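You operate a simulated robot arm through the tools that you are given. There is no shell and no other tool.

You run a simulated robot arm. Do the job below in one go: nothing can be reset, and whatever is moved stays where it is left.

Task
Take the yellow-headed peg on the side bench top and put it away on the stern end of the long bench. Take the batten from the side bench top and put it on the tall table top. Take the meter on the third bay from the left of the window bench and put it away on the store bench. Put the peg from the long bench top on top of the scrap piece there. Fetch the board labelled "92" from the left wall bench and set it on the free end of the bending bench. Put the job card that says "vise" from the vise bench top on the shelf under the far left bench and the job card labelled "SET" on the landing boards in the hull. Any order will do.

Only the result counts: the job must be done as asked and must still hold three seconds after the hand-in. Knocking over, shifting, dropping, spilling or breaking anything else fails it.

Robot
A 6-joint arm with a fingered hand on a trunk, on a base that moves. Base frame: it is fixed to the floor where the robot stands at the start and does not move with it; the origin is under the middle of the robot, x ahead of it, y to its left, z up; the surface under the hand at the start is at about z = 86. Lengths are in cm, angles in degrees, forces in N, time in s.
With the tool pointing down near the work surface it reaches from about 28 to 60 cm from the robot's upright axis, wherever it stands. Its first joint turns from -166.0 to 166.0 degrees. Places, roughly: batten (40x3x2 cm) [50, 60, 90]; board [-575, 675, 100]; free end of the bending bench [-540, 210, 90]; job card [-500, 1275, 100]; landing boards in the hull [-310, 970, 80]; meter [25, 825, 100]; peg (3x3x7 cm) [-400, 670, 50]; scrap piece (11x5x3 cm) [-380, 690, 50]; shelf under the far left bench [-530, 1260, 40]; stern end of the long bench [-390, 740, 50]; store bench [-570, -110, 90]; tall table [0, 210, 90]; yellow-headed peg (3x3x10 cm) [50, -20, 90]. Payload 3.2 kg.
The TCP is the grasp point between the finger pads, 2.2 cm short of the fingertips. In the tool frame z runs along the fingers and y along their closing line. The gripper opens to 11.2 cm; its body begins 6 cm behind the TCP. The gripper is a hand of 3 fingers: y runs from the thumb to the fingers, the wrist lies at [0, 0, -21.8] in the tool frame, and closing takes about 1.5 s.
Orientation is that of the tool frame in the base frame, as a unit quaternion [x, y, z, w]. With the fingers straight down and closing along the base's y, the tool's x points along the base's -x, its y along +y and its z along -z.

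Tools
- The arm moves only by the tool apply_moves. Its argument "deltas" is a list of rows, each an object (a shift or turn left out is 0, a gripper value left out holds the last) with "travel": the shift along the tool's x, y, z in units of 500 mm (1.0 is 500 mm), a list of three; "delta_rot": the turn, a rotation vector about the tool's x, y, z in units of 180 degrees (1.0 is 180 degrees), a list of three. In form: [{"travel": [dx, dy, dz], "delta_rot": [ax, ay, az]}, ...]. A call has 1 to 20 rows; each row is the pose to reach, as a shift and turn from the pose commanded when the call began, along the tool's axes at that moment. "grip" is the closure, from 0 (fully open) to 1 (shut), set as the call begins (left out, the last holds). A call with a number of a shift or a turn outside -1 to 1 is refused whole. Each row takes 0.2 s and may step no farther than 5 cm and 8.6 degrees from the row before; otherwise, or with a gripper value out of range, the whole call is refused. A pose out of reach is approached as far as the arm can. The call stops where the force on the tool passes 40 N (or 10 N more than at its start, if that is more) or the arm is blocked; 0.2 s more then pass. Each finger travels about 10.8 cm/s and halts on what it meets, pressing with about 22 N; the grip force reading is that of the motor and also rises with nothing between the fingers. The clock runs only during rows and for 0.2 s after the last one: add rows that repeat a pose to give the fingers time. It gives the time, the measured TCP pose, the force on the tool (base axes), the opening and the grip force at its end, in the units of the frame above (readings bear some noise), with the torque about the TCP (base axes, N m) and any sound that the robot's microphone picked up.
- Cameras (640 x 400 px; columns grow to the right, rows downward): "scene" is now at [1.72, 15.72, 148.39]; the picture's right is [-0.05, -1.00, 0.00], its down [-0.76, 0.04, -0.65] and it looks along [0.65, -0.03, -0.76] (base axes); focal length 284 px, centre (320, 200). "wrist" rides on the gripper at [6.6, 0.3, -8.1] in the tool frame; the picture's right is [-0.05, 1.00, 0.00], its down [-0.77, -0.04, -0.64] and it looks along [-0.63, -0.03, 0.77] (tool axes); focal length 275 px, centre (320, 200). There is no depth. A picture from a camera that has moved, and an enlarged one, comes with that camera's place and axes in the base frame and with its lens.
- get_image(camera): a new picture of that camera. The clock stands still meanwhile.
- lift_body(by): slides the trunk up (or, below 0, down) by that many cm; the arm and the scene camera ride with it, the base frame stays. It gives what a move gives, with no picture.
- steer(legs): drives the robot by 1 to 6 legs, each [ahead, turn to the left] in cm and degrees, along the robot's own axes; the way and the turn of a leg run together, so that a leg with both is an arc; at most 150 cm and 180 degrees a leg. The arm and the cameras ride along, it lands a little off, and it stops where it bumps. It gives what a move gives.
- curl_fingers(finger1, finger2, thumb_bend): sets how far each is bent, from 0 (flat) to 100 (curled in); at 30 the hand is open as for a grip, at 70 the pads meet at the TCP. One left out holds its place. A second passes; each finger stops where it meets its share of the squeeze, and holds until it gets a number again. A gripper value or a shape takes the hand back. It gives what a move gives, with no picture; readings hold the bend of each and the force on the fingers (four entries, about 0 where the hand has none), thumb and palm.
- grasp_type(shape): the hand has 3 fingers and takes this shape, open, in about a second: jaw (thumb against the fingers, like two jaws); tri (thumb and two fingers); tip (a fingertip pinch); poke (one finger out to press); point (the index stretched); flat (the hand flat); cup (the hand cupped); fist (a fist). The gripper value then closes the fingers along that shape, each until it touches; the sizes above hold for jaw. It gives what a move gives, with no picture.
- aim_head(pan, tilt): turns the head with the scene camera to pan (to the left, within 155 degrees either way) and tilt (down, from -29 to 69), counted from straight ahead of the robot. It gives what a move gives.
- inspect(camera, box): a new picture of the part [left, top, right, bottom] of that camera's present view, enlarged. The clock stands still meanwhile.
- finish_job(): hands the job in; it is judged then, once.

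Places have to be worked out from the pictures, the camera data and where the tool is seen. Open the gripper and draw the arm clear of the work before you hand the job in, unless the task says otherwise.

The tools are called after "Emit:" by a JSON object that holds its "op" and its "data". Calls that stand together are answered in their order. apply_moves: Moves the arm, as the interface text tells. Its arguments: {"type":"object","properties":{"deltas":{"type":"array","items":{"type":"object","properties":{"travel":{"type":"array","items":{"type":"number"}},"delta_rot":{"type":"array","items":{"type":"number"}}}}},"grip":{"type":"number"}},"required":["deltas"]} The other tools are called the same way: lift_body (by) moves the trunk up or down; grasp_type (shape) gives the hand a shape; curl_fingers (finger1, finger2, thumb_bend) moves the fingers one by one; steer (legs) drives the base; aim_head (pan, tilt) turns the head that bears the scene camera; get_image (camera) takes a picture; inspect (camera, box) takes an enlarged picture of a part of a camera's view; finish_job () hands the job in.

At the start:

```text
clock: 0.0
position: [34.02, -0.1, 112.17]
tcp_rot: [0.001, 1.0, 0.001, 0.001]
contact_force: [-0.2, 1.0, -0.1]
wrist_torque: [0.03, 0.04, -0.01]
gripper_width: 11.21
finger_force: 0.1
shape: jaw
bend: [30.0, 30.0, 30.0]
finger forces: [0.1, 0.1, 0.0, 0.0, 0.1, 0.0]
trunk travel left (down, up): [-52.5, 6.5]
robot x, y, heading: [0.21, -0.23, 0.2]
head pan, tilt (commanded): [-2.8, 49.4]
```

scene: 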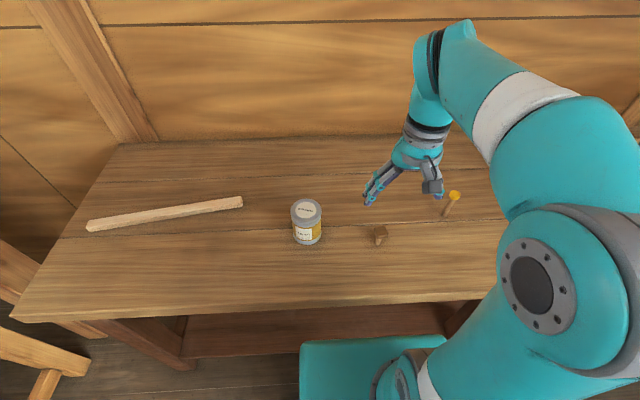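
wrist: 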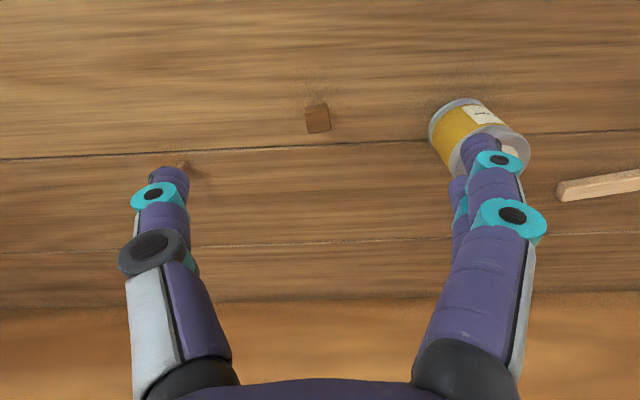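

I'll start by looking around from the starting place to learn the room layout before moving anything.

Emit:
{"op": "aim_head", "data": {"pan": 60, "tilt": 25}}

Emit:
{"op": "get_image", "data": {"camera": "scene"}}

Emit:
{"op": "aim_head", "data": {"pan": 120, "tilt": 15}}

Emit:
{"op": "get_image", "data": {"camera": "scene"}}

Emit:
{"op": "aim_head", "data": {"pan": -60, "tilt": 25}}

Emit:
{"op": "get_image", "data": {"camera": "scene"}}

Emit:
{"op": "aim_head", "data": {"pan": -130, "tilt": 15}}

Emit:
{"op": "get_image", "data": {"camera": "scene"}}

```text
clock: 1.3
position: [34.3, -0.11, 112.23]
tcp_rot: [0.001, 1.0, 0.001, 0.001]
contact_force: [0.1, -0.1, 0.1]
wrist_torque: [0.0, 0.0, -0.01]
gripper_width: 11.19
finger_force: 0.1
shape: jaw
bend: [30.0, 30.0, 30.0]
finger forces: [0.0, 0.0, 0.0, 0.0, 0.0, 0.0]
trunk travel left (down, up): [-52.5, 6.5]
robot x, y, heading: [-0.22, 0.34, 0.1]
head pan, tilt (commanded): [60.0, 25.0]
```

```text
taken
camera scene: at [-1.41, 24.08, 152.05], right [0.87, -0.5, 0.0], down [-0.21, -0.37, -0.91], along [0.45, 0.78, -0.42], focal length 284 px, centre (320, 200)
```

scene: 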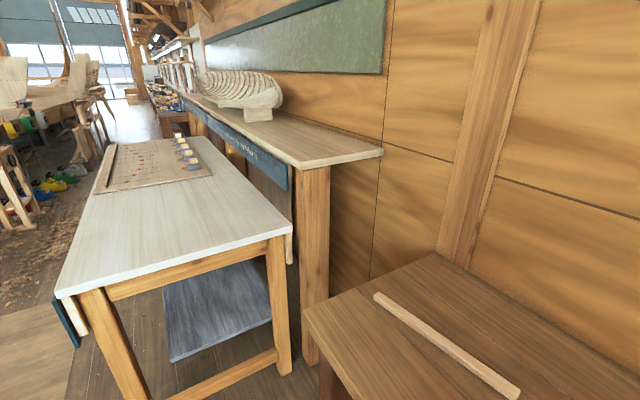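

```text
clock: 2.6
position: [34.1, 0.02, 112.1]
tcp_rot: [0.001, 1.0, 0.001, 0.0]
contact_force: [-0.5, 0.1, -0.6]
wrist_torque: [0.01, -0.01, -0.02]
gripper_width: 11.17
finger_force: 0.0
shape: jaw
bend: [30.0, 30.0, 30.0]
finger forces: [0.1, 0.0, 0.1, 0.1, 0.1, 0.0]
trunk travel left (down, up): [-52.5, 6.5]
robot x, y, heading: [0.02, -0.21, 0.1]
head pan, tilt (commanded): [120.0, 15.0]
```

```text
taken
camera scene: at [-10.69, 24.19, 153.68], right [0.87, 0.5, 0.0], down [0.13, -0.22, -0.97], along [-0.48, 0.84, -0.26], focal length 284 px, centre (320, 200)
```

scene: 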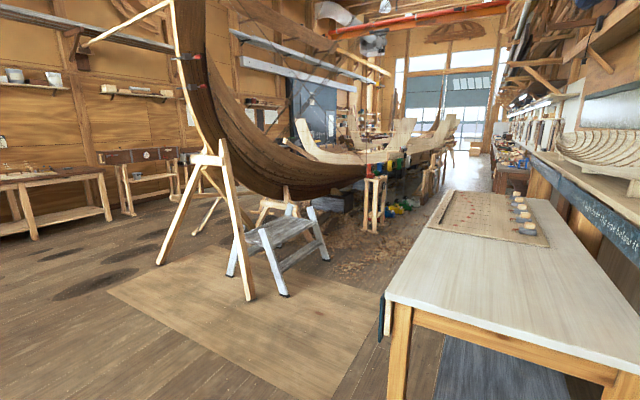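

```text
clock: 5.3
position: [34.01, -0.11, 112.38]
tcp_rot: [0.001, 1.0, 0.0, 0.001]
contact_force: [0.5, 0.3, -0.3]
wrist_torque: [0.02, 0.0, 0.0]
gripper_width: 11.21
finger_force: 0.1
shape: jaw
bend: [30.0, 30.0, 30.0]
finger forces: [0.0, 0.0, 0.0, 0.1, 0.0, 0.0]
trunk travel left (down, up): [-52.5, 6.5]
robot x, y, heading: [0.09, 0.1, 0.1]
head pan, tilt (commanded): [-60.0, 25.0]
```

```text
taken
camera scene: at [-1.42, 8.12, 152.06], right [-0.87, -0.5, 0.0], down [-0.21, 0.37, -0.91], along [0.45, -0.78, -0.42], focal length 284 px, centre (320, 200)
```

scene: 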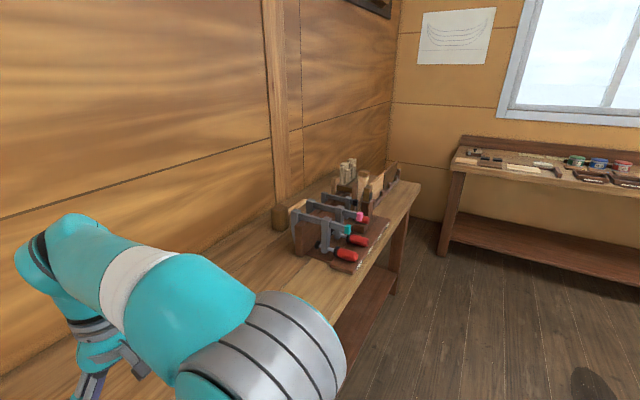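

```text
clock: 6.7
position: [34.13, -0.07, 112.2]
tcp_rot: [0.001, 1.0, 0.002, 0.002]
contact_force: [-0.6, 0.1, -0.3]
wrist_torque: [0.04, 0.0, 0.05]
gripper_width: 11.2
finger_force: 0.0
shape: jaw
bend: [30.0, 30.0, 30.0]
finger forces: [0.0, 0.1, 0.0, 0.0, 0.0, 0.1]
trunk travel left (down, up): [-52.5, 6.5]
robot x, y, heading: [0.02, -0.08, 0.1]
head pan, tilt (commanded): [-130.0, 15.0]
```

```text
taken
camera scene: at [-12.03, 8.94, 153.68], right [-0.77, 0.64, 0.0], down [0.17, 0.2, -0.97], along [-0.62, -0.74, -0.26], focal length 284 px, centre (320, 200)
```

scene: 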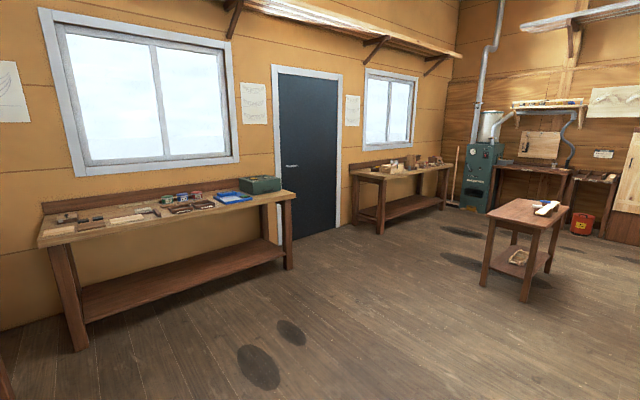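

The room is a boat workshop with a hull down the middle. I'll look straight back and toward the left to understand free floor lanes.

Emit:
{"op": "aim_head", "data": {"pan": 154, "tilt": 15}}

Emit:
{"op": "get_image", "data": {"camera": "scene"}}

Emit:
{"op": "aim_head", "data": {"pan": 95, "tilt": 20}}

Emit:
{"op": "get_image", "data": {"camera": "scene"}}

Emit:
{"op": "aim_head", "data": {"pan": 45, "tilt": 60}}

Emit:
{"op": "get_image", "data": {"camera": "scene"}}

```text
clock: 10.6
position: [34.11, -0.07, 112.27]
tcp_rot: [0.001, 1.0, 0.001, 0.001]
contact_force: [-0.3, 0.0, -1.1]
wrist_torque: [0.01, 0.0, -0.01]
gripper_width: 11.21
finger_force: 0.0
shape: jaw
bend: [30.0, 30.0, 30.0]
finger forces: [0.1, 0.1, 0.1, 0.0, 0.0, 0.0]
trunk travel left (down, up): [-52.5, 6.5]
robot x, y, heading: [0.17, -0.21, -0.2]
head pan, tilt (commanded): [154.0, 15.0]
```

```text
taken
camera scene: at [-14.42, 20.2, 153.68], right [0.44, 0.9, 0.0], down [0.23, -0.11, -0.97], along [-0.87, 0.42, -0.26], focal length 284 px, centre (320, 200)
```

scene: 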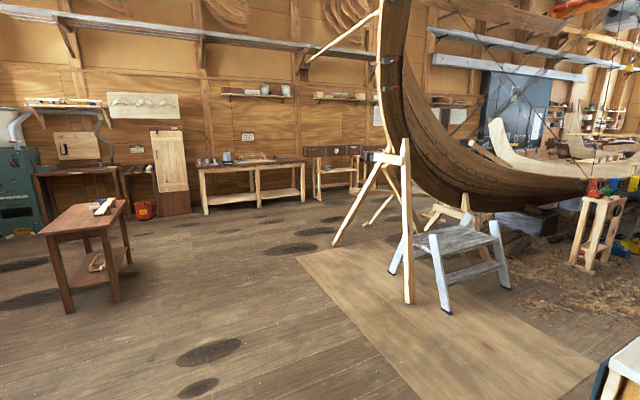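

```text
clock: 11.9
position: [34.18, -0.11, 112.2]
tcp_rot: [0.001, 1.0, 0.001, 0.002]
contact_force: [-1.7, -0.3, -0.4]
wrist_torque: [0.01, 0.01, 0.02]
gripper_width: 11.21
finger_force: 0.0
shape: jaw
bend: [30.0, 30.0, 30.0]
finger forces: [0.0, 0.0, 0.1, 0.0, 0.0, 0.0]
trunk travel left (down, up): [-52.5, 6.5]
robot x, y, heading: [-0.02, -0.39, -0.2]
head pan, tilt (commanded): [95.0, 20.0]
```

```text
taken
camera scene: at [-6.85, 25.38, 152.87], right [1.0, 0.09, 0.0], down [0.03, -0.34, -0.94], along [-0.08, 0.94, -0.34], focal length 284 px, centre (320, 200)
```

scene: 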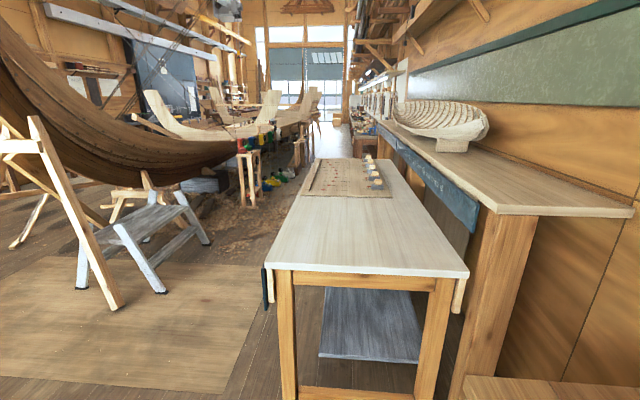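

```text
clock: 13.1
position: [34.11, 0.02, 112.27]
tcp_rot: [0.001, 1.0, 0.001, 0.001]
contact_force: [-0.4, -1.0, 0.5]
wrist_torque: [-0.02, 0.02, 0.0]
gripper_width: 11.19
finger_force: 0.2
shape: jaw
bend: [30.0, 30.0, 30.0]
finger forces: [0.0, 0.1, 0.0, 0.0, 0.0, 0.0]
trunk travel left (down, up): [-52.5, 6.5]
robot x, y, heading: [-0.06, 0.26, 0.2]
head pan, tilt (commanded): [45.0, 60.0]
```

```text
taken
camera scene: at [-1.31, 20.82, 147.06], right [0.71, -0.71, 0.0], down [-0.61, -0.61, -0.5], along [0.35, 0.35, -0.87], focal length 284 px, centre (320, 200)
```

scene: 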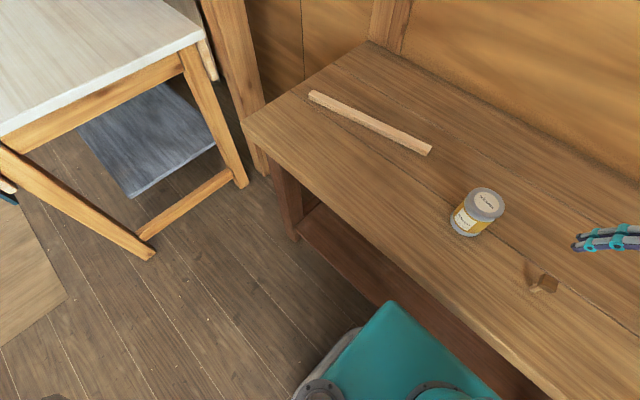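

Batten runs roughly from [46,73] to [54,34]. I want to know the robot's base footprint, so I look down at it.

Emit:
{"op": "aim_head", "data": {"pan": 90, "tilt": 69}}

Emit:
{"op": "get_image", "data": {"camera": "scene"}}

Emit:
{"op": "aim_head", "data": {"pan": 0, "tilt": 69}}

Emit:
{"op": "get_image", "data": {"camera": "scene"}}

Emit:
{"op": "aim_head", "data": {"pan": 154, "tilt": 69}}

Emit:
{"op": "get_image", "data": {"camera": "scene"}}

```text
clock: 14.2
position: [34.07, 0.01, 112.22]
tcp_rot: [0.001, 1.0, 0.001, 0.001]
contact_force: [-0.4, -0.2, 0.2]
wrist_torque: [-0.02, -0.01, 0.01]
gripper_width: 11.19
finger_force: 0.1
shape: jaw
bend: [30.0, 30.0, 30.0]
finger forces: [0.0, 0.0, 0.1, 0.0, 0.0, 0.1]
trunk travel left (down, up): [-52.5, 6.5]
robot x, y, heading: [0.09, -0.15, 0.3]
head pan, tilt (commanded): [90.0, 68.8]
```

```text
taken
camera scene: at [-6.02, 21.69, 146.11], right [1.0, 0.0, 0.0], down [0.0, -0.93, -0.36], along [0.0, 0.36, -0.93], focal length 284 px, centre (320, 200)
```

scene: 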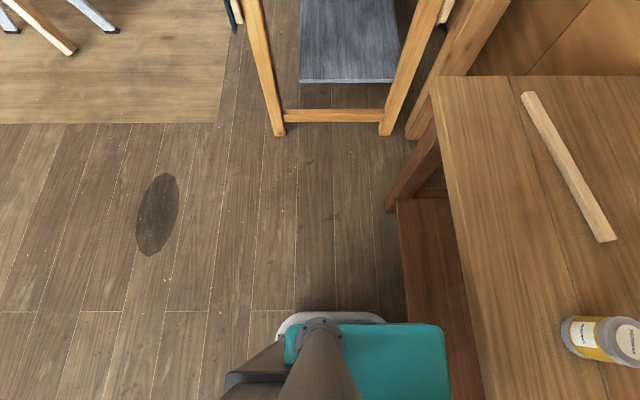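

```text
clock: 15.9
position: [34.03, 0.09, 112.21]
tcp_rot: [0.001, 1.0, 0.001, 0.001]
contact_force: [0.1, -0.1, -0.8]
wrist_torque: [0.01, 0.02, 0.02]
gripper_width: 11.18
finger_force: 0.0
shape: jaw
bend: [30.0, 30.0, 30.0]
finger forces: [0.0, 0.1, 0.0, 0.0, 0.1, 0.0]
trunk travel left (down, up): [-52.5, 6.5]
robot x, y, heading: [0.02, 0.21, 0.1]
head pan, tilt (commanded): [0.0, 68.8]
```

```text
taken
camera scene: at [-0.44, 16.1, 146.11], right [0.0, -1.0, 0.0], down [-0.93, 0.0, -0.36], along [0.36, 0.0, -0.93], focal length 284 px, centre (320, 200)
```

scene: 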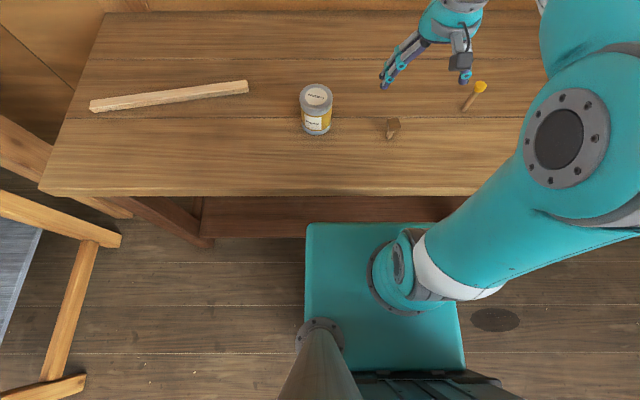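

```text
clock: 18.3
position: [33.97, 0.03, 112.32]
tcp_rot: [0.001, 1.0, 0.0, 0.001]
contact_force: [0.4, -0.1, -0.2]
wrist_torque: [0.0, -0.03, 0.02]
gripper_width: 11.2
finger_force: 0.1
shape: jaw
bend: [30.0, 30.0, 30.0]
finger forces: [0.1, 0.0, 0.0, 0.0, 0.0, 0.0]
trunk travel left (down, up): [-52.5, 6.5]
robot x, y, heading: [-0.12, -0.05, -0.1]
head pan, tilt (commanded): [154.0, 68.8]
```

```text
taken
camera scene: at [-11.05, 18.55, 146.11], right [0.44, 0.9, 0.0], down [0.84, -0.41, -0.36], along [-0.33, 0.16, -0.93], focal length 284 px, centre (320, 200)
```

scene: 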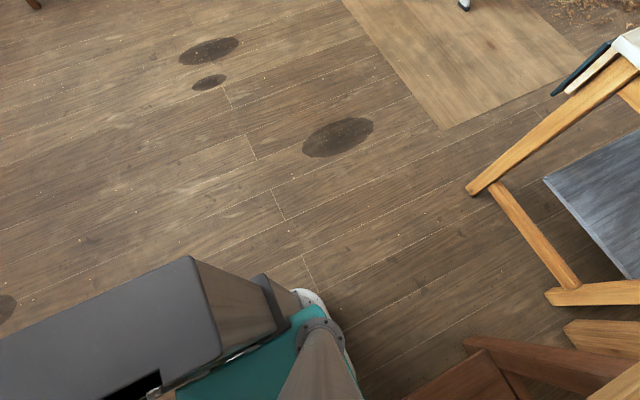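

The base is about ±22 cm around its axis and the bench front edge is at x≈24, with the tall table's near edge at y≈118. I'll back up, turn and drive to about (-3, 64) facing +y, with the side bench on the right and the tall table ahead.

Emit:
{"op": "aim_head", "data": {"pan": 0, "tilt": 35}}

Emit:
{"op": "steer", "data": {"legs": [[-20, 0], [0, 75], [66, 0], [0, 15]]}}

Emit:
{"op": "get_image", "data": {"camera": "scene"}}

Emit:
{"op": "aim_head", "data": {"pan": -80, "tilt": 55}}

Emit:
{"op": "get_image", "data": {"camera": "scene"}}

```text
clock: 20.6
position: [34.06, -0.01, 112.25]
tcp_rot: [0.001, 1.0, 0.0, 0.001]
contact_force: [-0.1, 0.2, -1.1]
wrist_torque: [0.01, -0.01, 0.01]
gripper_width: 11.19
finger_force: 0.1
shape: jaw
bend: [30.0, 30.0, 30.0]
finger forces: [0.0, 0.0, 0.0, 0.1, 0.1, 0.0]
trunk travel left (down, up): [-52.5, 6.5]
robot x, y, heading: [-0.24, -0.03, 0.1]
head pan, tilt (commanded): [0.0, 35.0]
```

```text
clock: 29.6
position: [-2.91, 97.13, 112.45]
tcp_rot: [-0.705, 0.709, 0.0, 0.001]
contact_force: [0.0, 0.5, -0.3]
wrist_torque: [0.01, -0.03, -0.02]
gripper_width: 11.18
finger_force: 0.0
shape: jaw
bend: [30.0, 30.0, 30.0]
finger forces: [0.0, 0.1, 0.0, 0.0, 0.0, 0.1]
trunk travel left (down, up): [-52.5, 6.5]
robot x, y, heading: [-2.92, 63.07, 89.8]
head pan, tilt (commanded): [0.0, 35.0]
```

```text
taken
camera scene: at [-19.54, 65.38, 150.48], right [1.0, 0.0, 0.0], down [0.0, -0.57, -0.82], along [0.0, 0.82, -0.57], focal length 284 px, centre (320, 200)
```

scene: 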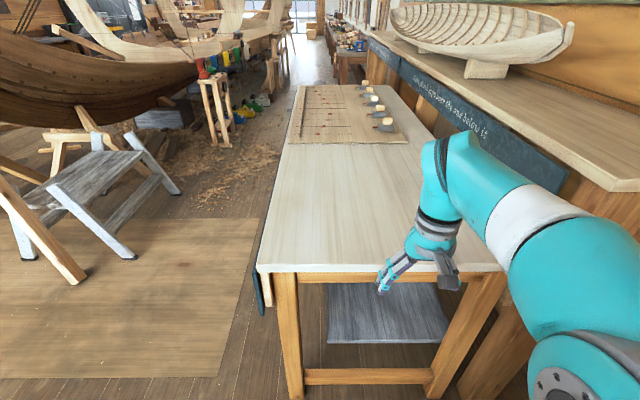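

```text
clock: 31.1
position: [-2.86, 97.19, 112.24]
tcp_rot: [-0.705, 0.709, 0.001, 0.0]
contact_force: [0.2, 0.1, 0.5]
wrist_torque: [-0.05, -0.02, -0.02]
gripper_width: 11.2
finger_force: 0.0
shape: jaw
bend: [30.0, 30.0, 30.0]
finger forces: [0.0, 0.0, 0.0, 0.0, 0.0, 0.0]
trunk travel left (down, up): [-52.5, 6.5]
robot x, y, heading: [-3.14, 63.01, 90.0]
head pan, tilt (commanded): [-80.0, 55.0]
```

```text
taken
camera scene: at [-12.45, 57.83, 147.66], right [0.17, -0.99, 0.0], down [-0.81, -0.14, -0.57], along [0.57, 0.1, -0.82], focal length 284 px, centre (320, 200)
```

scene: 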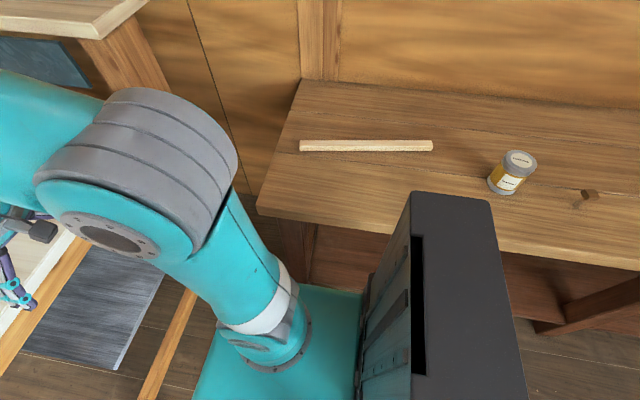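

The batten's ends now compute to about [47.9,74.6] and [54.8,35.5] (centre ≈[51,55], turned about 10° from y). I swing the hand in an arc around to the right, above the bench.

Emit:
{"op": "apply_moves", "data": {"deltas": [{"travel": [0, -0.095, 0]}, {"travel": [0, -0.19, 0]}, {"travel": [0, -0.285, 0]}, {"travel": [0, -0.38, 0]}, {"travel": [0, -0.475, 0]}, {"travel": [0, -0.57, 0]}, {"travel": [0, -0.665, 0]}, {"travel": [0, -0.76, 0]}], "grip": 0}}

Emit:
{"op": "apply_moves", "data": {"deltas": [{"travel": [0.086, -0.03, 0], "delta_rot": [0, 0, -0.006]}, {"travel": [0.172, -0.064, 0], "delta_rot": [0, 0, -0.012]}, {"travel": [0.258, -0.098, 0], "delta_rot": [0, 0, -0.018]}, {"travel": [0.344, -0.13, 0], "delta_rot": [0, 0, -0.024]}, {"travel": [0.43, -0.16, 0], "delta_rot": [0, 0, -0.03]}, {"travel": [0.516, -0.19, 0], "delta_rot": [0, 0, -0.036]}, {"travel": [0.602, -0.22, 0], "delta_rot": [0, 0, -0.042]}, {"travel": [0.688, -0.25, 0], "delta_rot": [0, 0, -0.048]}, {"travel": [0.774, -0.28, 0], "delta_rot": [0, 0, -0.054]}, {"travel": [0.844, -0.318, 0], "delta_rot": [0, 0, -0.058]}]}}

Emit:
{"op": "get_image", "data": {"camera": "wrist"}}

Emit:
{"op": "get_image", "data": {"camera": "scene"}}

```text
clock: 32.9
position: [31.13, 97.13, 108.31]
tcp_rot: [-0.702, 0.712, -0.002, 0.004]
contact_force: [0.4, -0.6, 0.2]
wrist_torque: [-0.02, -0.01, -0.01]
gripper_width: 11.19
finger_force: 0.1
shape: jaw
bend: [30.0, 30.0, 30.0]
finger forces: [0.0, 0.0, 0.0, 0.0, 0.0, 0.1]
out of reach, approached as far as the arm can: row 7, 8
trunk travel left (down, up): [-52.5, 6.5]
robot x, y, heading: [-2.62, 63.45, 89.8]
head pan, tilt (commanded): [-80.0, 55.0]
```

```text
clock: 35.1
position: [33.05, 74.28, 90.73]
tcp_rot: [0.736, -0.672, 0.081, 0.01]
contact_force: [-0.2, -0.2, -0.6]
wrist_torque: [0.0, 0.01, 0.03]
gripper_width: 11.17
finger_force: 0.1
shape: jaw
bend: [30.0, 30.0, 30.0]
finger forces: [0.0, 0.0, 0.1, 0.0, 0.0, 0.1]
out of reach, approached as far as the arm can: row 1, 2, 3, 4, 5, 6, 7, 8, 9, 10
trunk travel left (down, up): [-52.5, 6.5]
robot x, y, heading: [-3.17, 63.07, 90.0]
head pan, tilt (commanded): [-80.0, 55.0]
```

```text
taken
camera wrist: at [32.54, 68.69, 99.51], right [-0.99, -0.05, -0.1], down [-0.1, 0.84, 0.53], along [0.06, 0.54, -0.84], focal length 275 px, centre (320, 200)
```

wrist: 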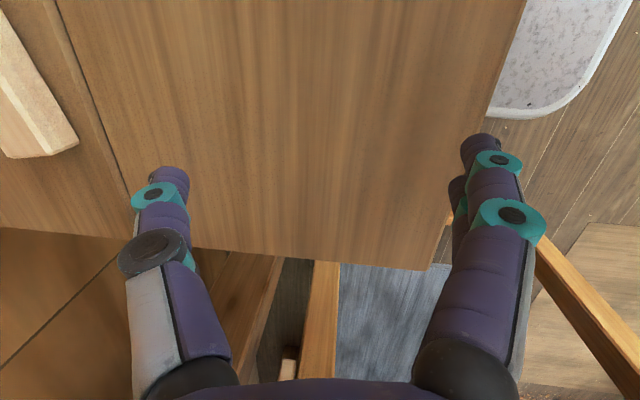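

```text
taken
camera scene: at [-12.5, 57.87, 147.66], right [0.17, -0.99, 0.0], down [-0.81, -0.14, -0.57], along [0.57, 0.1, -0.82], focal length 284 px, centre (320, 200)
```

scene: 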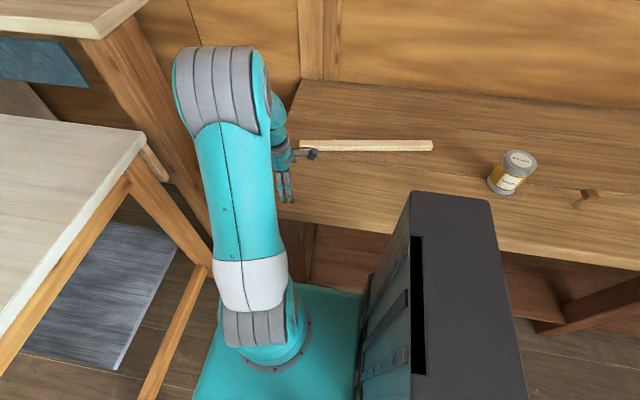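

The arm hit its reach limit at that height and sank to z≈90.7 just above the bench, touching nothing. I raise the trunk for clearance, then test how the commanded pose behaves with a zero move.

Emit:
{"op": "lift_body", "data": {"by": 6.5}}

Emit:
{"op": "apply_moves", "data": {"deltas": [{"travel": [0, 0, 0]}]}}

```text
clock: 36.2
position: [33.11, 74.25, 97.37]
tcp_rot: [0.735, -0.673, 0.08, 0.01]
contact_force: [0.3, 1.0, 0.0]
wrist_torque: [0.01, 0.01, 0.01]
gripper_width: 11.2
finger_force: 0.0
shape: jaw
bend: [30.0, 30.0, 30.0]
finger forces: [0.0, 0.0, 0.1, 0.1, 0.0, 0.0]
trunk travel left (down, up): [-59.0, 0.0]
robot x, y, heading: [-2.66, 63.29, 89.6]
head pan, tilt (commanded): [-80.0, 55.0]
```

```text
clock: 36.6
position: [33.09, 74.21, 97.32]
tcp_rot: [0.735, -0.673, 0.08, 0.01]
contact_force: [0.2, 0.4, -0.9]
wrist_torque: [0.02, 0.01, -0.03]
gripper_width: 11.19
finger_force: 0.0
shape: jaw
bend: [30.0, 30.0, 30.0]
finger forces: [0.0, 0.0, 0.0, 0.0, 0.1, 0.1]
trunk travel left (down, up): [-59.0, 0.0]
robot x, y, heading: [-2.84, 63.16, 90.2]
head pan, tilt (commanded): [-80.0, 55.0]
```

The zero move confirms each call starts from the actual pose. I now level the tool, yaw it square to the batten, and move above its centre at about [51.2,54.8,100].

Emit:
{"op": "apply_moves", "data": {"deltas": [{"travel": [0.07, -0.0546, 0.0053], "delta_rot": [-0.0046, -0.0072, -0.0052]}, {"travel": [0.14, -0.1093, 0.0106], "delta_rot": [-0.0092, -0.0144, -0.0104]}, {"travel": [0.21, -0.1639, 0.0159], "delta_rot": [-0.0138, -0.0216, -0.0156]}, {"travel": [0.28, -0.2185, 0.0212], "delta_rot": [-0.0184, -0.0287, -0.0208]}, {"travel": [0.35, -0.2732, 0.0265], "delta_rot": [-0.023, -0.0359, -0.026]}, {"travel": [0.4198, -0.3278, 0.0318], "delta_rot": [-0.0276, -0.0431, -0.0312]}]}}

Emit:
{"op": "get_image", "data": {"camera": "wrist"}}

Emit:
{"op": "get_image", "data": {"camera": "scene"}}

```text
clock: 38.0
position: [37.19, 67.42, 88.3]
tcp_rot: [0.747, -0.658, 0.095, 0.009]
contact_force: [-0.6, 3.0, 20.4]
wrist_torque: [-0.07, 1.42, -0.2]
gripper_width: 11.18
finger_force: 0.0
shape: jaw
bend: [25.0, 20.0, 30.0]
finger forces: [6.9, 12.3, 0.0, 0.0, 0.0, 0.0]
out of reach, approached as far as the arm can: row 1, 2, 3, 4, 5, 6
trunk travel left (down, up): [-59.0, 0.0]
robot x, y, heading: [-2.97, 63.26, 89.8]
head pan, tilt (commanded): [-80.0, 55.0]
stopped in row 6: the force on the tool passed its limit at 62 N (the readings are from after the stop); the commanded pose is now the measured one
```

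```text
taken
camera wrist: at [36.73, 62.11, 97.12], right [-0.99, -0.09, -0.12], down [-0.14, 0.85, 0.51], along [0.05, 0.52, -0.85], focal length 275 px, centre (320, 200)
```

wrist: 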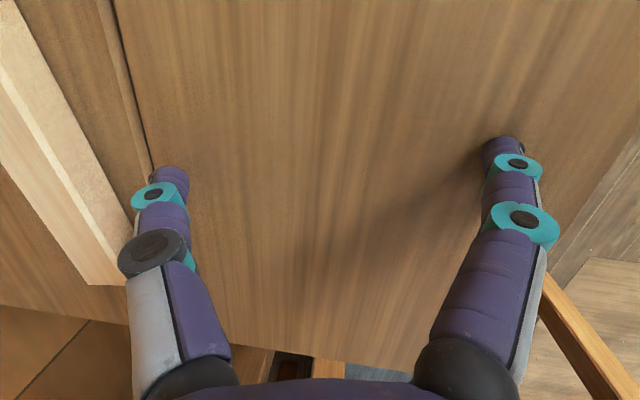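

```text
taken
camera scene: at [-12.59, 57.83, 154.18], right [0.17, -0.99, 0.0], down [-0.81, -0.14, -0.57], along [0.57, 0.1, -0.82], focal length 284 px, centre (320, 200)
```

scene: 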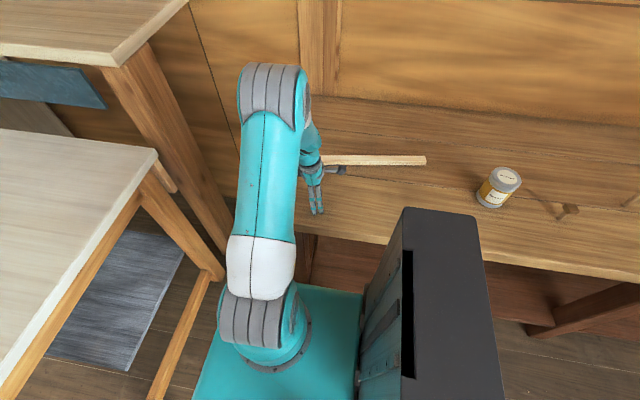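

The fingers brushed the bench top; nothing was displaced. The failure looks like a wrist-joint limit (tool kept square to the room while joint 1 turned right), so I lift off and rotate the tool the other way (clockwise from above) to use the opposite yaw.

Emit:
{"op": "apply_moves", "data": {"deltas": [{"travel": [0, 0, -0.08], "delta_rot": [0, 0, 0]}, {"travel": [0, 0, -0.16], "delta_rot": [0, 0, 0.04]}, {"travel": [0, 0, -0.2], "delta_rot": [0, 0, 0.08]}, {"travel": [0, 0, -0.2], "delta_rot": [0, 0, 0.12]}, {"travel": [0, 0, -0.2], "delta_rot": [0, 0, 0.16]}]}}

```text
clock: 39.2
position: [35.98, 68.86, 97.95]
tcp_rot: [-0.56, 0.823, -0.093, 0.012]
contact_force: [0.4, -0.5, -1.1]
wrist_torque: [-0.01, 0.02, 0.0]
gripper_width: 11.21
finger_force: 0.1
shape: jaw
bend: [30.0, 30.0, 30.0]
finger forces: [0.1, 0.0, 0.0, 0.0, 0.1, 0.1]
out of reach, approached as far as the arm can: row 1
trunk travel left (down, up): [-59.0, 0.0]
robot x, y, heading: [-2.89, 63.21, 89.8]
head pan, tilt (commanded): [-80.0, 55.0]
```

That worked, confirming the wrist limit. I now rotate clockwise the remaining ~148° (levelling the tool too) while moving to above the batten's centre.

Emit:
{"op": "apply_moves", "data": {"deltas": [{"travel": [0.0082, -0.0211, 0.0043], "delta_rot": [-0.003, 0.0033, 0.0455]}, {"travel": [0.0164, -0.0422, 0.0086], "delta_rot": [-0.006, 0.0066, 0.0911]}, {"travel": [0.0246, -0.0633, 0.0129], "delta_rot": [-0.0091, 0.0099, 0.1366]}, {"travel": [0.0328, -0.0844, 0.0171], "delta_rot": [-0.0121, 0.0132, 0.1821]}, {"travel": [0.041, -0.1056, 0.0214], "delta_rot": [-0.0151, 0.0165, 0.2277]}, {"travel": [0.0492, -0.1267, 0.0257], "delta_rot": [-0.0181, 0.0198, 0.2732]}, {"travel": [0.0574, -0.1478, 0.03], "delta_rot": [-0.0211, 0.0231, 0.3187]}, {"travel": [0.0656, -0.1689, 0.0343], "delta_rot": [-0.0241, 0.0264, 0.3643]}, {"travel": [0.0738, -0.19, 0.0386], "delta_rot": [-0.0272, 0.0297, 0.4098]}, {"travel": [0.0819, -0.2111, 0.0428], "delta_rot": [-0.0302, 0.0329, 0.4553]}, {"travel": [0.0901, -0.2322, 0.0471], "delta_rot": [-0.0332, 0.0362, 0.5009]}, {"travel": [0.0983, -0.2533, 0.0514], "delta_rot": [-0.0362, 0.0395, 0.5464]}, {"travel": [0.1065, -0.2744, 0.0557], "delta_rot": [-0.0392, 0.0428, 0.5919]}, {"travel": [0.1147, -0.2956, 0.06], "delta_rot": [-0.0422, 0.0461, 0.6375]}, {"travel": [0.1229, -0.3167, 0.0643], "delta_rot": [-0.0453, 0.0494, 0.683]}, {"travel": [0.1311, -0.3378, 0.0685], "delta_rot": [-0.0483, 0.0527, 0.7285]}, {"travel": [0.1393, -0.3589, 0.0728], "delta_rot": [-0.0513, 0.056, 0.7741]}, {"travel": [0.1475, -0.38, 0.0771], "delta_rot": [-0.0543, 0.0593, 0.8196]}]}}

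Emit:
{"op": "get_image", "data": {"camera": "wrist"}}

Emit:
{"op": "get_image", "data": {"camera": "scene"}}

```text
clock: 43.0
position: [50.77, 54.98, 97.79]
tcp_rot: [0.642, 0.767, 0.001, 0.001]
contact_force: [0.1, -0.4, -0.4]
wrist_torque: [0.02, 0.02, -0.02]
gripper_width: 11.2
finger_force: 0.0
shape: jaw
bend: [30.0, 30.0, 30.0]
finger forces: [0.0, 0.0, 0.0, 0.1, 0.0, 0.1]
out of reach, approached as far as the arm can: row 18
trunk travel left (down, up): [-59.0, 0.0]
robot x, y, heading: [-2.93, 63.2, 89.9]
head pan, tilt (commanded): [-80.0, 55.0]
```

```text
taken
camera wrist: at [49.93, 61.67, 105.82], right [0.99, 0.13, 0.0], down [0.1, -0.77, 0.64], along [0.09, -0.63, -0.77], focal length 275 px, centre (320, 200)
```

wrist: 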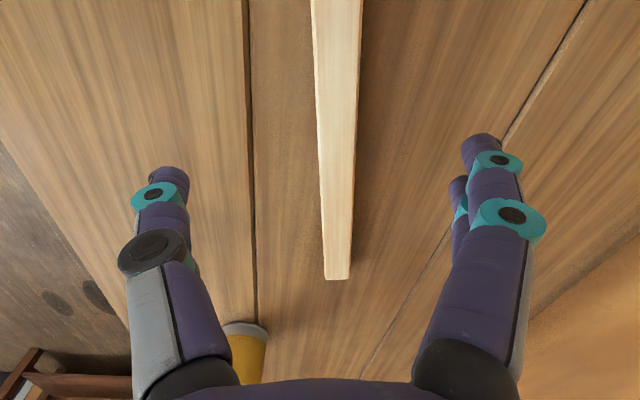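

```text
taken
camera scene: at [-12.47, 57.83, 154.16], right [0.17, -0.99, 0.0], down [-0.81, -0.14, -0.57], along [0.57, 0.1, -0.82], focal length 284 px, centre (320, 200)
```

scene: 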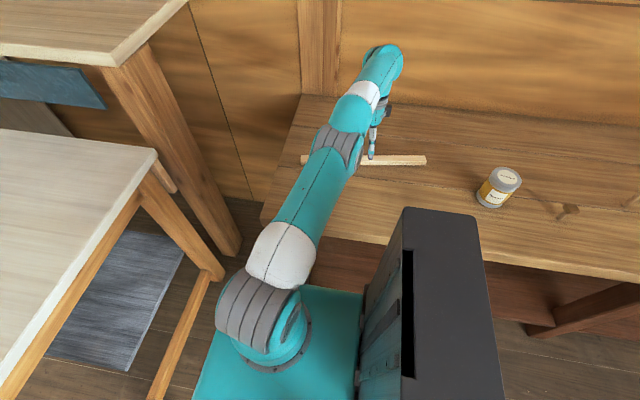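

The batten is between the fingers, its axis about 0.8 cm toward +x of the tool centre. I descend to z≈88.9 with that shift.

Emit:
{"op": "apply_moves", "data": {"deltas": [{"travel": [0, 0.016, 0.08]}, {"travel": [0, 0.016, 0.14]}, {"travel": [0, 0.016, 0.178]}]}}

Emit:
{"op": "get_image", "data": {"camera": "wrist"}}

```text
clock: 43.8
position: [51.43, 55.47, 88.7]
tcp_rot: [0.639, 0.769, 0.0, 0.001]
contact_force: [1.0, -0.3, 0.0]
wrist_torque: [0.0, 0.03, 0.0]
gripper_width: 11.19
finger_force: 0.0
shape: jaw
bend: [30.0, 30.0, 30.0]
finger forces: [0.1, 0.0, 0.0, 0.0, 0.1, 0.0]
trunk travel left (down, up): [-59.0, 0.0]
robot x, y, heading: [-3.32, 63.03, 89.8]
head pan, tilt (commanded): [-80.0, 55.0]
```

```text
taken
camera wrist: at [50.56, 61.99, 96.77], right [0.99, 0.13, 0.0], down [0.1, -0.76, 0.64], along [0.09, -0.63, -0.77], focal length 275 px, centre (320, 200)
```

wrist: 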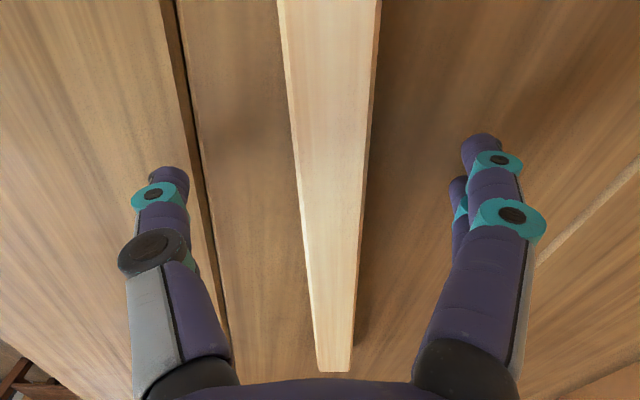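

The batten sits centred between the fingertips. I close the hand and give it time.

Emit:
{"op": "apply_moves", "data": {"deltas": [{"travel": [0, 0, 0]}, {"travel": [0, 0, 0]}, {"travel": [0, 0, 0]}, {"travel": [0, 0, 0]}, {"travel": [0, 0, 0]}, {"travel": [0, 0, 0]}, {"travel": [0, 0, 0]}, {"travel": [0, 0, 0]}, {"travel": [0, 0, 0]}], "grip": 1}}

Emit:
{"op": "get_image", "data": {"camera": "wrist"}}

```text
clock: 45.8
position: [51.27, 55.49, 88.76]
tcp_rot: [0.64, 0.768, 0.0, 0.0]
contact_force: [-0.6, -0.1, 0.0]
wrist_torque: [0.01, 0.0, 0.0]
gripper_width: 2.22
finger_force: 22.1
shape: jaw
bend: [73.0, 73.0, 70.0]
finger forces: [9.9, 9.9, 0.0, 0.1, 19.7, 0.1]
trunk travel left (down, up): [-59.0, 0.0]
robot x, y, heading: [-2.96, 62.89, 89.7]
head pan, tilt (commanded): [-80.0, 55.0]
```

```text
taken
camera wrist: at [50.55, 61.99, 96.79], right [0.99, 0.14, 0.0], down [0.1, -0.76, 0.64], along [0.09, -0.63, -0.77], focal length 275 px, centre (320, 200)
```

wrist: 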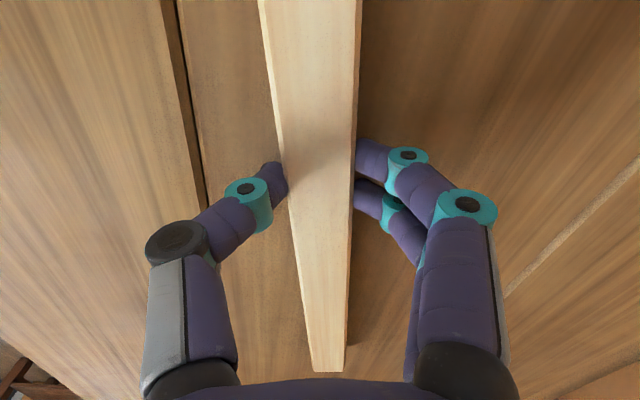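

The batten is gripped (about 20 N). I lift it straight up, then draw it slightly inward because reach shrinks with height.

Emit:
{"op": "apply_moves", "data": {"deltas": [{"travel": [0, 0, -0.08]}, {"travel": [0.0072, -0.0393, -0.16]}, {"travel": [0.02, -0.0776, -0.24]}, {"travel": [0.0325, -0.122, -0.304]}]}}

Emit:
{"op": "get_image", "data": {"camera": "scene"}}

```text
clock: 46.8
position: [45.2, 55.77, 104.27]
tcp_rot: [0.639, 0.769, -0.001, -0.001]
contact_force: [0.1, -0.4, -1.1]
wrist_torque: [-0.03, 0.04, -0.01]
gripper_width: 2.23
finger_force: 22.5
shape: jaw
bend: [73.0, 73.0, 70.0]
finger forces: [9.9, 9.9, 0.1, 0.0, 19.8, 0.0]
trunk travel left (down, up): [-59.0, 0.0]
robot x, y, heading: [-2.74, 63.07, 89.7]
head pan, tilt (commanded): [-80.0, 55.0]
```

```text
taken
camera scene: at [-12.49, 57.82, 154.15], right [0.17, -0.99, 0.0], down [-0.81, -0.14, -0.57], along [0.57, 0.1, -0.82], focal length 284 px, centre (320, 200)
```

scene: 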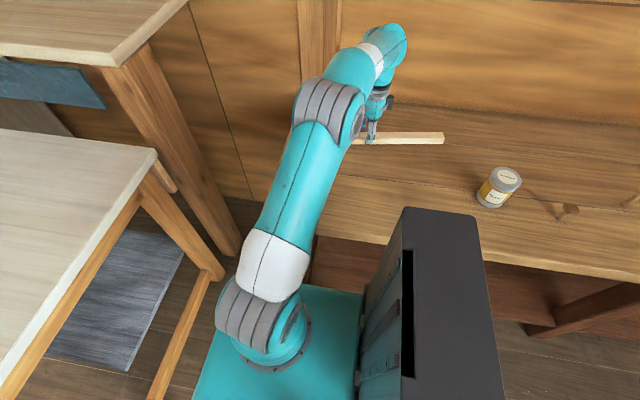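

Batten is off the bench and held level. I swing it left in an arc about the robot axis, turning the tool with the arm so the wrist stays in range.

Emit:
{"op": "apply_moves", "data": {"deltas": [{"travel": [0.0947, 0.0276, 0], "delta_rot": [0, 0, -0.0322]}, {"travel": [0.1917, 0.0455, 0], "delta_rot": [0, 0, -0.0644]}, {"travel": [0.2901, 0.0535, 0], "delta_rot": [0, 0, -0.0967]}, {"travel": [0.3887, 0.0515, 0], "delta_rot": [0, 0, -0.1289]}, {"travel": [0.4866, 0.0396, 0], "delta_rot": [0, 0, -0.1611]}, {"travel": [0.5828, 0.0178, 0], "delta_rot": [0, 0, -0.1933]}, {"travel": [0.6763, -0.0136, 0], "delta_rot": [0, 0, -0.2256]}, {"travel": [0.7662, -0.0543, 0], "delta_rot": [0, 0, -0.2578]}]}}

Emit:
{"op": "aim_head", "data": {"pan": -10, "tilt": 45}}

Emit:
{"op": "get_image", "data": {"camera": "scene"}}

```text
clock: 48.6
position: [35.52, 93.15, 104.17]
tcp_rot: [0.284, 0.959, 0.001, 0.0]
contact_force: [0.3, -0.5, -0.3]
wrist_torque: [-0.03, 0.01, 0.02]
gripper_width: 2.21
finger_force: 21.7
shape: jaw
bend: [73.0, 73.0, 70.0]
finger forces: [10.0, 9.8, 0.0, 0.0, 19.7, 0.0]
trunk travel left (down, up): [-59.0, 0.0]
robot x, y, heading: [-2.8, 63.24, 89.7]
head pan, tilt (commanded): [-80.0, 55.0]
```

```text
clock: 50.0
position: [35.5, 93.17, 104.21]
tcp_rot: [0.286, 0.958, -0.001, 0.0]
contact_force: [-0.3, 0.5, -1.2]
wrist_torque: [-0.04, -0.04, 0.0]
gripper_width: 2.2
finger_force: 22.4
shape: jaw
bend: [73.0, 73.0, 70.0]
finger forces: [9.9, 9.8, 0.1, 0.0, 19.7, 0.2]
trunk travel left (down, up): [-59.0, 0.0]
robot x, y, heading: [-2.69, 63.22, 90.0]
head pan, tilt (commanded): [-10.0, 45.0]
```

```text
taken
camera scene: at [-18.09, 64.59, 155.5], right [0.98, -0.18, 0.0], down [-0.12, -0.7, -0.71], along [0.12, 0.7, -0.71], focal length 284 px, centre (320, 200)
```

scene: 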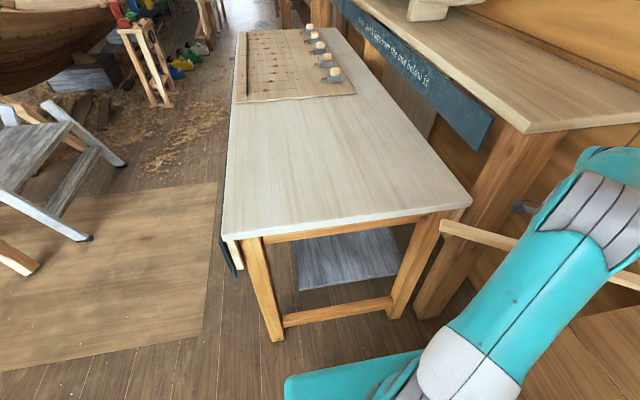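

The table top's near edge is at y≈118, with free surface to y≈200. I finish the swing so the batten is straight ahead of the robot.

Emit:
{"op": "apply_moves", "data": {"deltas": [{"travel": [0.0941, 0.0266, 0], "delta_rot": [0, 0, -0.0321]}, {"travel": [0.1904, 0.0436, 0], "delta_rot": [0, 0, -0.0641]}, {"travel": [0.2879, 0.0508, 0], "delta_rot": [0, 0, -0.0962]}, {"travel": [0.3857, 0.0482, 0], "delta_rot": [0, 0, -0.1282]}, {"travel": [0.4826, 0.0359, 0], "delta_rot": [0, 0, -0.1603]}, {"travel": [0.5779, 0.0137, 0], "delta_rot": [0, 0, -0.1923]}, {"travel": [0.6703, -0.0179, 0], "delta_rot": [0, 0, -0.2244]}, {"travel": [0.7594, -0.0586, 0], "delta_rot": [0, 0, -0.2564]}, {"travel": [0.8439, -0.1082, 0], "delta_rot": [0, 0, -0.2885]}]}}

Emit:
{"op": "get_image", "data": {"camera": "scene"}}

```text
clock: 52.0
position: [-2.82, 111.78, 104.14]
tcp_rot: [-0.164, 0.986, 0.001, 0.0]
contact_force: [-0.6, -1.0, -1.3]
wrist_torque: [0.01, -0.02, 0.01]
gripper_width: 2.19
finger_force: 21.6
shape: jaw
bend: [73.0, 73.0, 70.0]
finger forces: [9.8, 9.8, 0.1, 0.1, 19.6, 0.1]
trunk travel left (down, up): [-59.0, 0.0]
robot x, y, heading: [-2.79, 63.32, 90.0]
head pan, tilt (commanded): [-10.0, 45.0]
```

```text
taken
camera scene: at [-18.21, 64.59, 155.49], right [0.98, -0.17, 0.0], down [-0.12, -0.7, -0.71], along [0.12, 0.7, -0.71], focal length 284 px, centre (320, 200)
```

scene: 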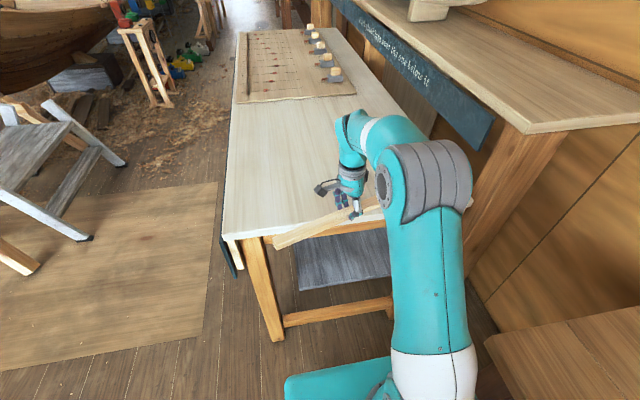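

The batten hangs over the table's near edge at z≈104. I drive 23 cm forward so it is well inside the table.

Emit:
{"op": "steer", "data": {"legs": [[23, 0]]}}

Emit:
{"op": "get_image", "data": {"camera": "scene"}}

Emit:
{"op": "get_image", "data": {"camera": "wrist"}}

```text
clock: 53.7
position: [-2.64, 135.2, 104.2]
tcp_rot: [-0.163, 0.987, -0.001, 0.0]
contact_force: [-0.1, -0.6, -0.9]
wrist_torque: [-0.03, -0.03, -0.03]
gripper_width: 2.21
finger_force: 22.1
shape: jaw
bend: [73.0, 73.0, 70.0]
finger forces: [9.8, 9.8, 0.0, 0.1, 19.6, 0.1]
trunk travel left (down, up): [-59.0, 0.0]
robot x, y, heading: [-3.19, 86.07, 90.0]
head pan, tilt (commanded): [-10.0, 45.0]
```

```text
taken
camera scene: at [-18.1, 88.02, 155.5], right [0.98, -0.17, 0.0], down [-0.12, -0.7, -0.71], along [0.12, 0.7, -0.71], focal length 284 px, centre (320, 200)
```

scene: 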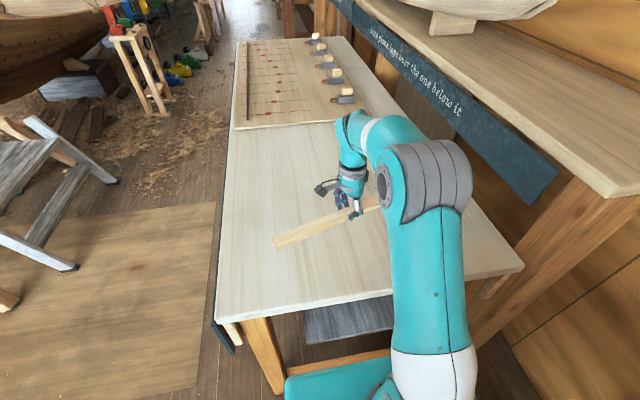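

```text
taken
camera wrist: at [-8.94, 133.28, 112.05], right [-0.28, 0.96, 0.0], down [0.74, 0.22, 0.64], along [0.61, 0.18, -0.77], focal length 275 px, centre (320, 200)
```

wrist: 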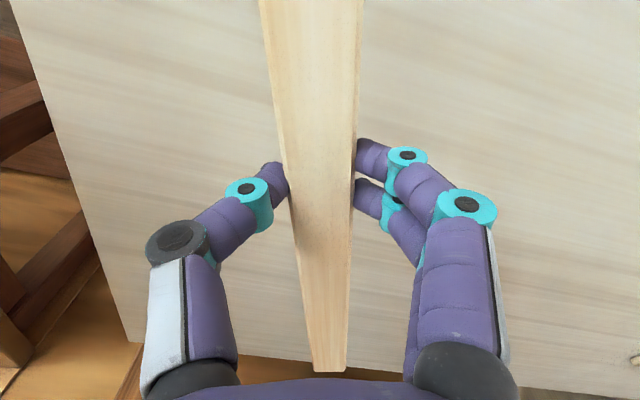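

Triangulating the table corner from two views gives a top at z≈90.1, so the batten should touch when the TCP is near 92.9. I descend to 93.6, then in small steps.

Emit:
{"op": "apply_moves", "data": {"deltas": [{"travel": [0, 0, 0.08]}, {"travel": [0, 0, 0.16]}, {"travel": [0, 0, 0.2]}, {"travel": [0, 0, 0.212]}]}}

Emit:
{"op": "apply_moves", "data": {"deltas": [{"travel": [0, 0, 0.006]}, {"travel": [0, 0, 0.01]}]}}

Emit:
{"op": "get_image", "data": {"camera": "wrist"}}

```text
clock: 54.5
position: [-2.68, 135.07, 96.09]
tcp_rot: [-0.162, 0.987, 0.011, 0.002]
contact_force: [-0.1, -8.5, 38.0]
wrist_torque: [-0.39, -0.04, -0.01]
gripper_width: 2.71
finger_force: 21.6
shape: jaw
bend: [75.0, 75.0, 73.0]
finger forces: [11.5, 11.5, 0.0, 0.0, 40.7, 0.0]
trunk travel left (down, up): [-59.0, 0.0]
robot x, y, heading: [-3.15, 86.16, 89.9]
head pan, tilt (commanded): [-10.0, 45.0]
stopped in row 3: the force on the tool passed its limit at 69 N (the readings are from after the stop); the commanded pose is now the measured one
```

```text
clock: 54.8
position: [-2.66, 135.24, 96.06]
tcp_rot: [-0.163, 0.987, 0.013, 0.002]
contact_force: [-1.1, -9.1, 33.0]
wrist_torque: [-0.49, -0.1, -0.01]
gripper_width: 2.76
finger_force: 22.6
shape: jaw
bend: [75.0, 75.0, 73.0]
finger forces: [11.3, 11.1, 0.0, 0.0, 40.6, 0.1]
trunk travel left (down, up): [-59.0, 0.0]
robot x, y, heading: [-2.78, 86.44, 89.7]
head pan, tilt (commanded): [-10.0, 45.0]
stopped in row 1: the force on the tool passed its limit at 52 N (the readings are from after the stop); the commanded pose is now the measured one
```

```text
taken
camera wrist: at [-8.97, 133.17, 104.12], right [-0.28, 0.96, 0.02], down [0.74, 0.2, 0.64], along [0.61, 0.2, -0.77], focal length 275 px, centre (320, 200)
```

wrist: 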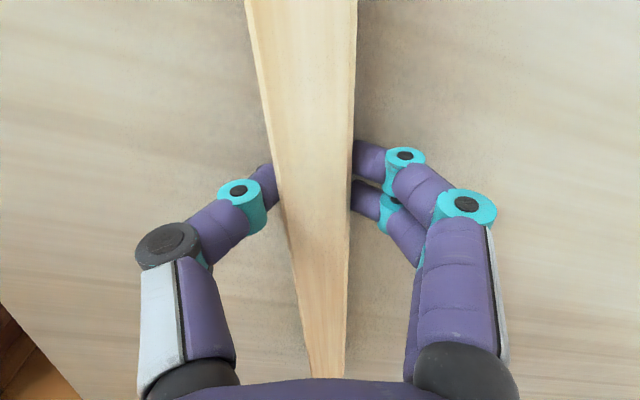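

The table is higher than I computed (contact at TCP z≈96, so top ≈93). I ease up a few millimetres to relieve the pressing force before releasing.

Emit:
{"op": "apply_moves", "data": {"deltas": [{"travel": [0, 0, -0.006]}, {"travel": [0, 0, -0.008]}]}}

```text
clock: 55.4
position: [-2.71, 135.28, 96.34]
tcp_rot: [-0.163, 0.987, 0.01, 0.001]
contact_force: [-0.2, -6.3, 14.5]
wrist_torque: [-0.13, 0.02, 0.02]
gripper_width: 2.62
finger_force: 21.8
shape: jaw
bend: [74.0, 74.0, 72.0]
finger forces: [10.1, 10.2, 0.0, 0.1, 25.8, 0.0]
trunk travel left (down, up): [-59.0, 0.0]
robot x, y, heading: [-3.04, 86.65, 90.0]
head pan, tilt (commanded): [-10.0, 45.0]
```

Still 14 N of pressing; I raise another 2 mm, then open the hand slowly.

Emit:
{"op": "apply_moves", "data": {"deltas": [{"travel": [0, 0, -0.005]}]}}

Emit:
{"op": "apply_moves", "data": {"deltas": [{"travel": [0, 0, 0]}, {"travel": [0, 0, 0]}, {"travel": [0, 0, 0]}, {"travel": [0, 0, 0]}, {"travel": [0, 0, 0]}], "grip": 0.7}}

Emit:
{"op": "apply_moves", "data": {"deltas": [{"travel": [0, 0, 0]}, {"travel": [0, 0, 0]}, {"travel": [0, 0, 0]}, {"travel": [0, 0, 0]}, {"travel": [0, 0, 0]}, {"travel": [0, 0, 0]}], "grip": 0}}

Emit:
{"op": "get_image", "data": {"camera": "wrist"}}

```text
clock: 55.8
position: [-2.59, 135.42, 96.37]
tcp_rot: [-0.163, 0.987, 0.01, 0.002]
contact_force: [-0.4, -1.6, 1.6]
wrist_torque: [-0.03, -0.01, -0.02]
gripper_width: 2.45
finger_force: 22.0
shape: jaw
bend: [74.0, 74.0, 71.0]
finger forces: [10.8, 10.6, 0.0, 0.0, 22.7, 0.1]
trunk travel left (down, up): [-59.0, 0.0]
robot x, y, heading: [-2.68, 86.58, 90.1]
head pan, tilt (commanded): [-10.0, 45.0]
```

```text
clock: 57.0
position: [-2.75, 135.4, 96.39]
tcp_rot: [-0.162, 0.987, 0.008, 0.001]
contact_force: [0.2, 0.5, 0.4]
wrist_torque: [0.0, 0.0, 0.01]
gripper_width: 3.32
finger_force: 0.1
shape: jaw
bend: [74.0, 74.0, 70.0]
finger forces: [0.1, 0.1, 0.0, 0.0, 0.0, 0.1]
trunk travel left (down, up): [-59.0, 0.0]
robot x, y, heading: [-3.08, 86.27, 90.1]
head pan, tilt (commanded): [-10.0, 45.0]
```

```text
clock: 58.4
position: [-2.84, 135.39, 96.58]
tcp_rot: [-0.164, 0.986, 0.009, 0.001]
contact_force: [-0.7, -0.1, 0.1]
wrist_torque: [-0.03, -0.01, 0.0]
gripper_width: 11.21
finger_force: 0.0
shape: jaw
bend: [30.0, 30.0, 30.0]
finger forces: [0.0, 0.1, 0.0, 0.0, 0.0, 0.0]
trunk travel left (down, up): [-59.0, 0.0]
robot x, y, heading: [-2.62, 86.35, 90.1]
head pan, tilt (commanded): [-10.0, 45.0]
```

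```text
taken
camera wrist: at [-9.0, 133.44, 104.39], right [-0.28, 0.96, 0.02], down [0.74, 0.2, 0.64], along [0.61, 0.19, -0.77], focal length 275 px, centre (320, 200)
```

wrist: 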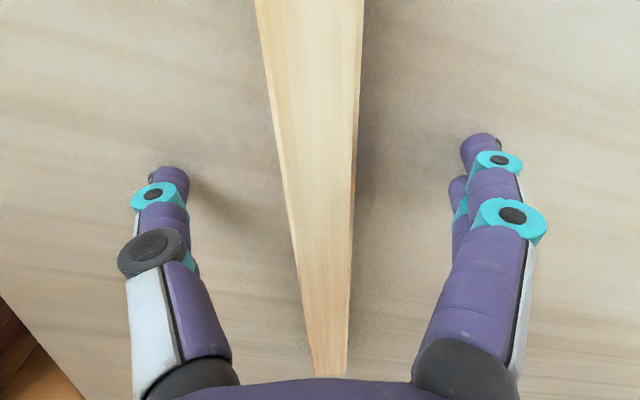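

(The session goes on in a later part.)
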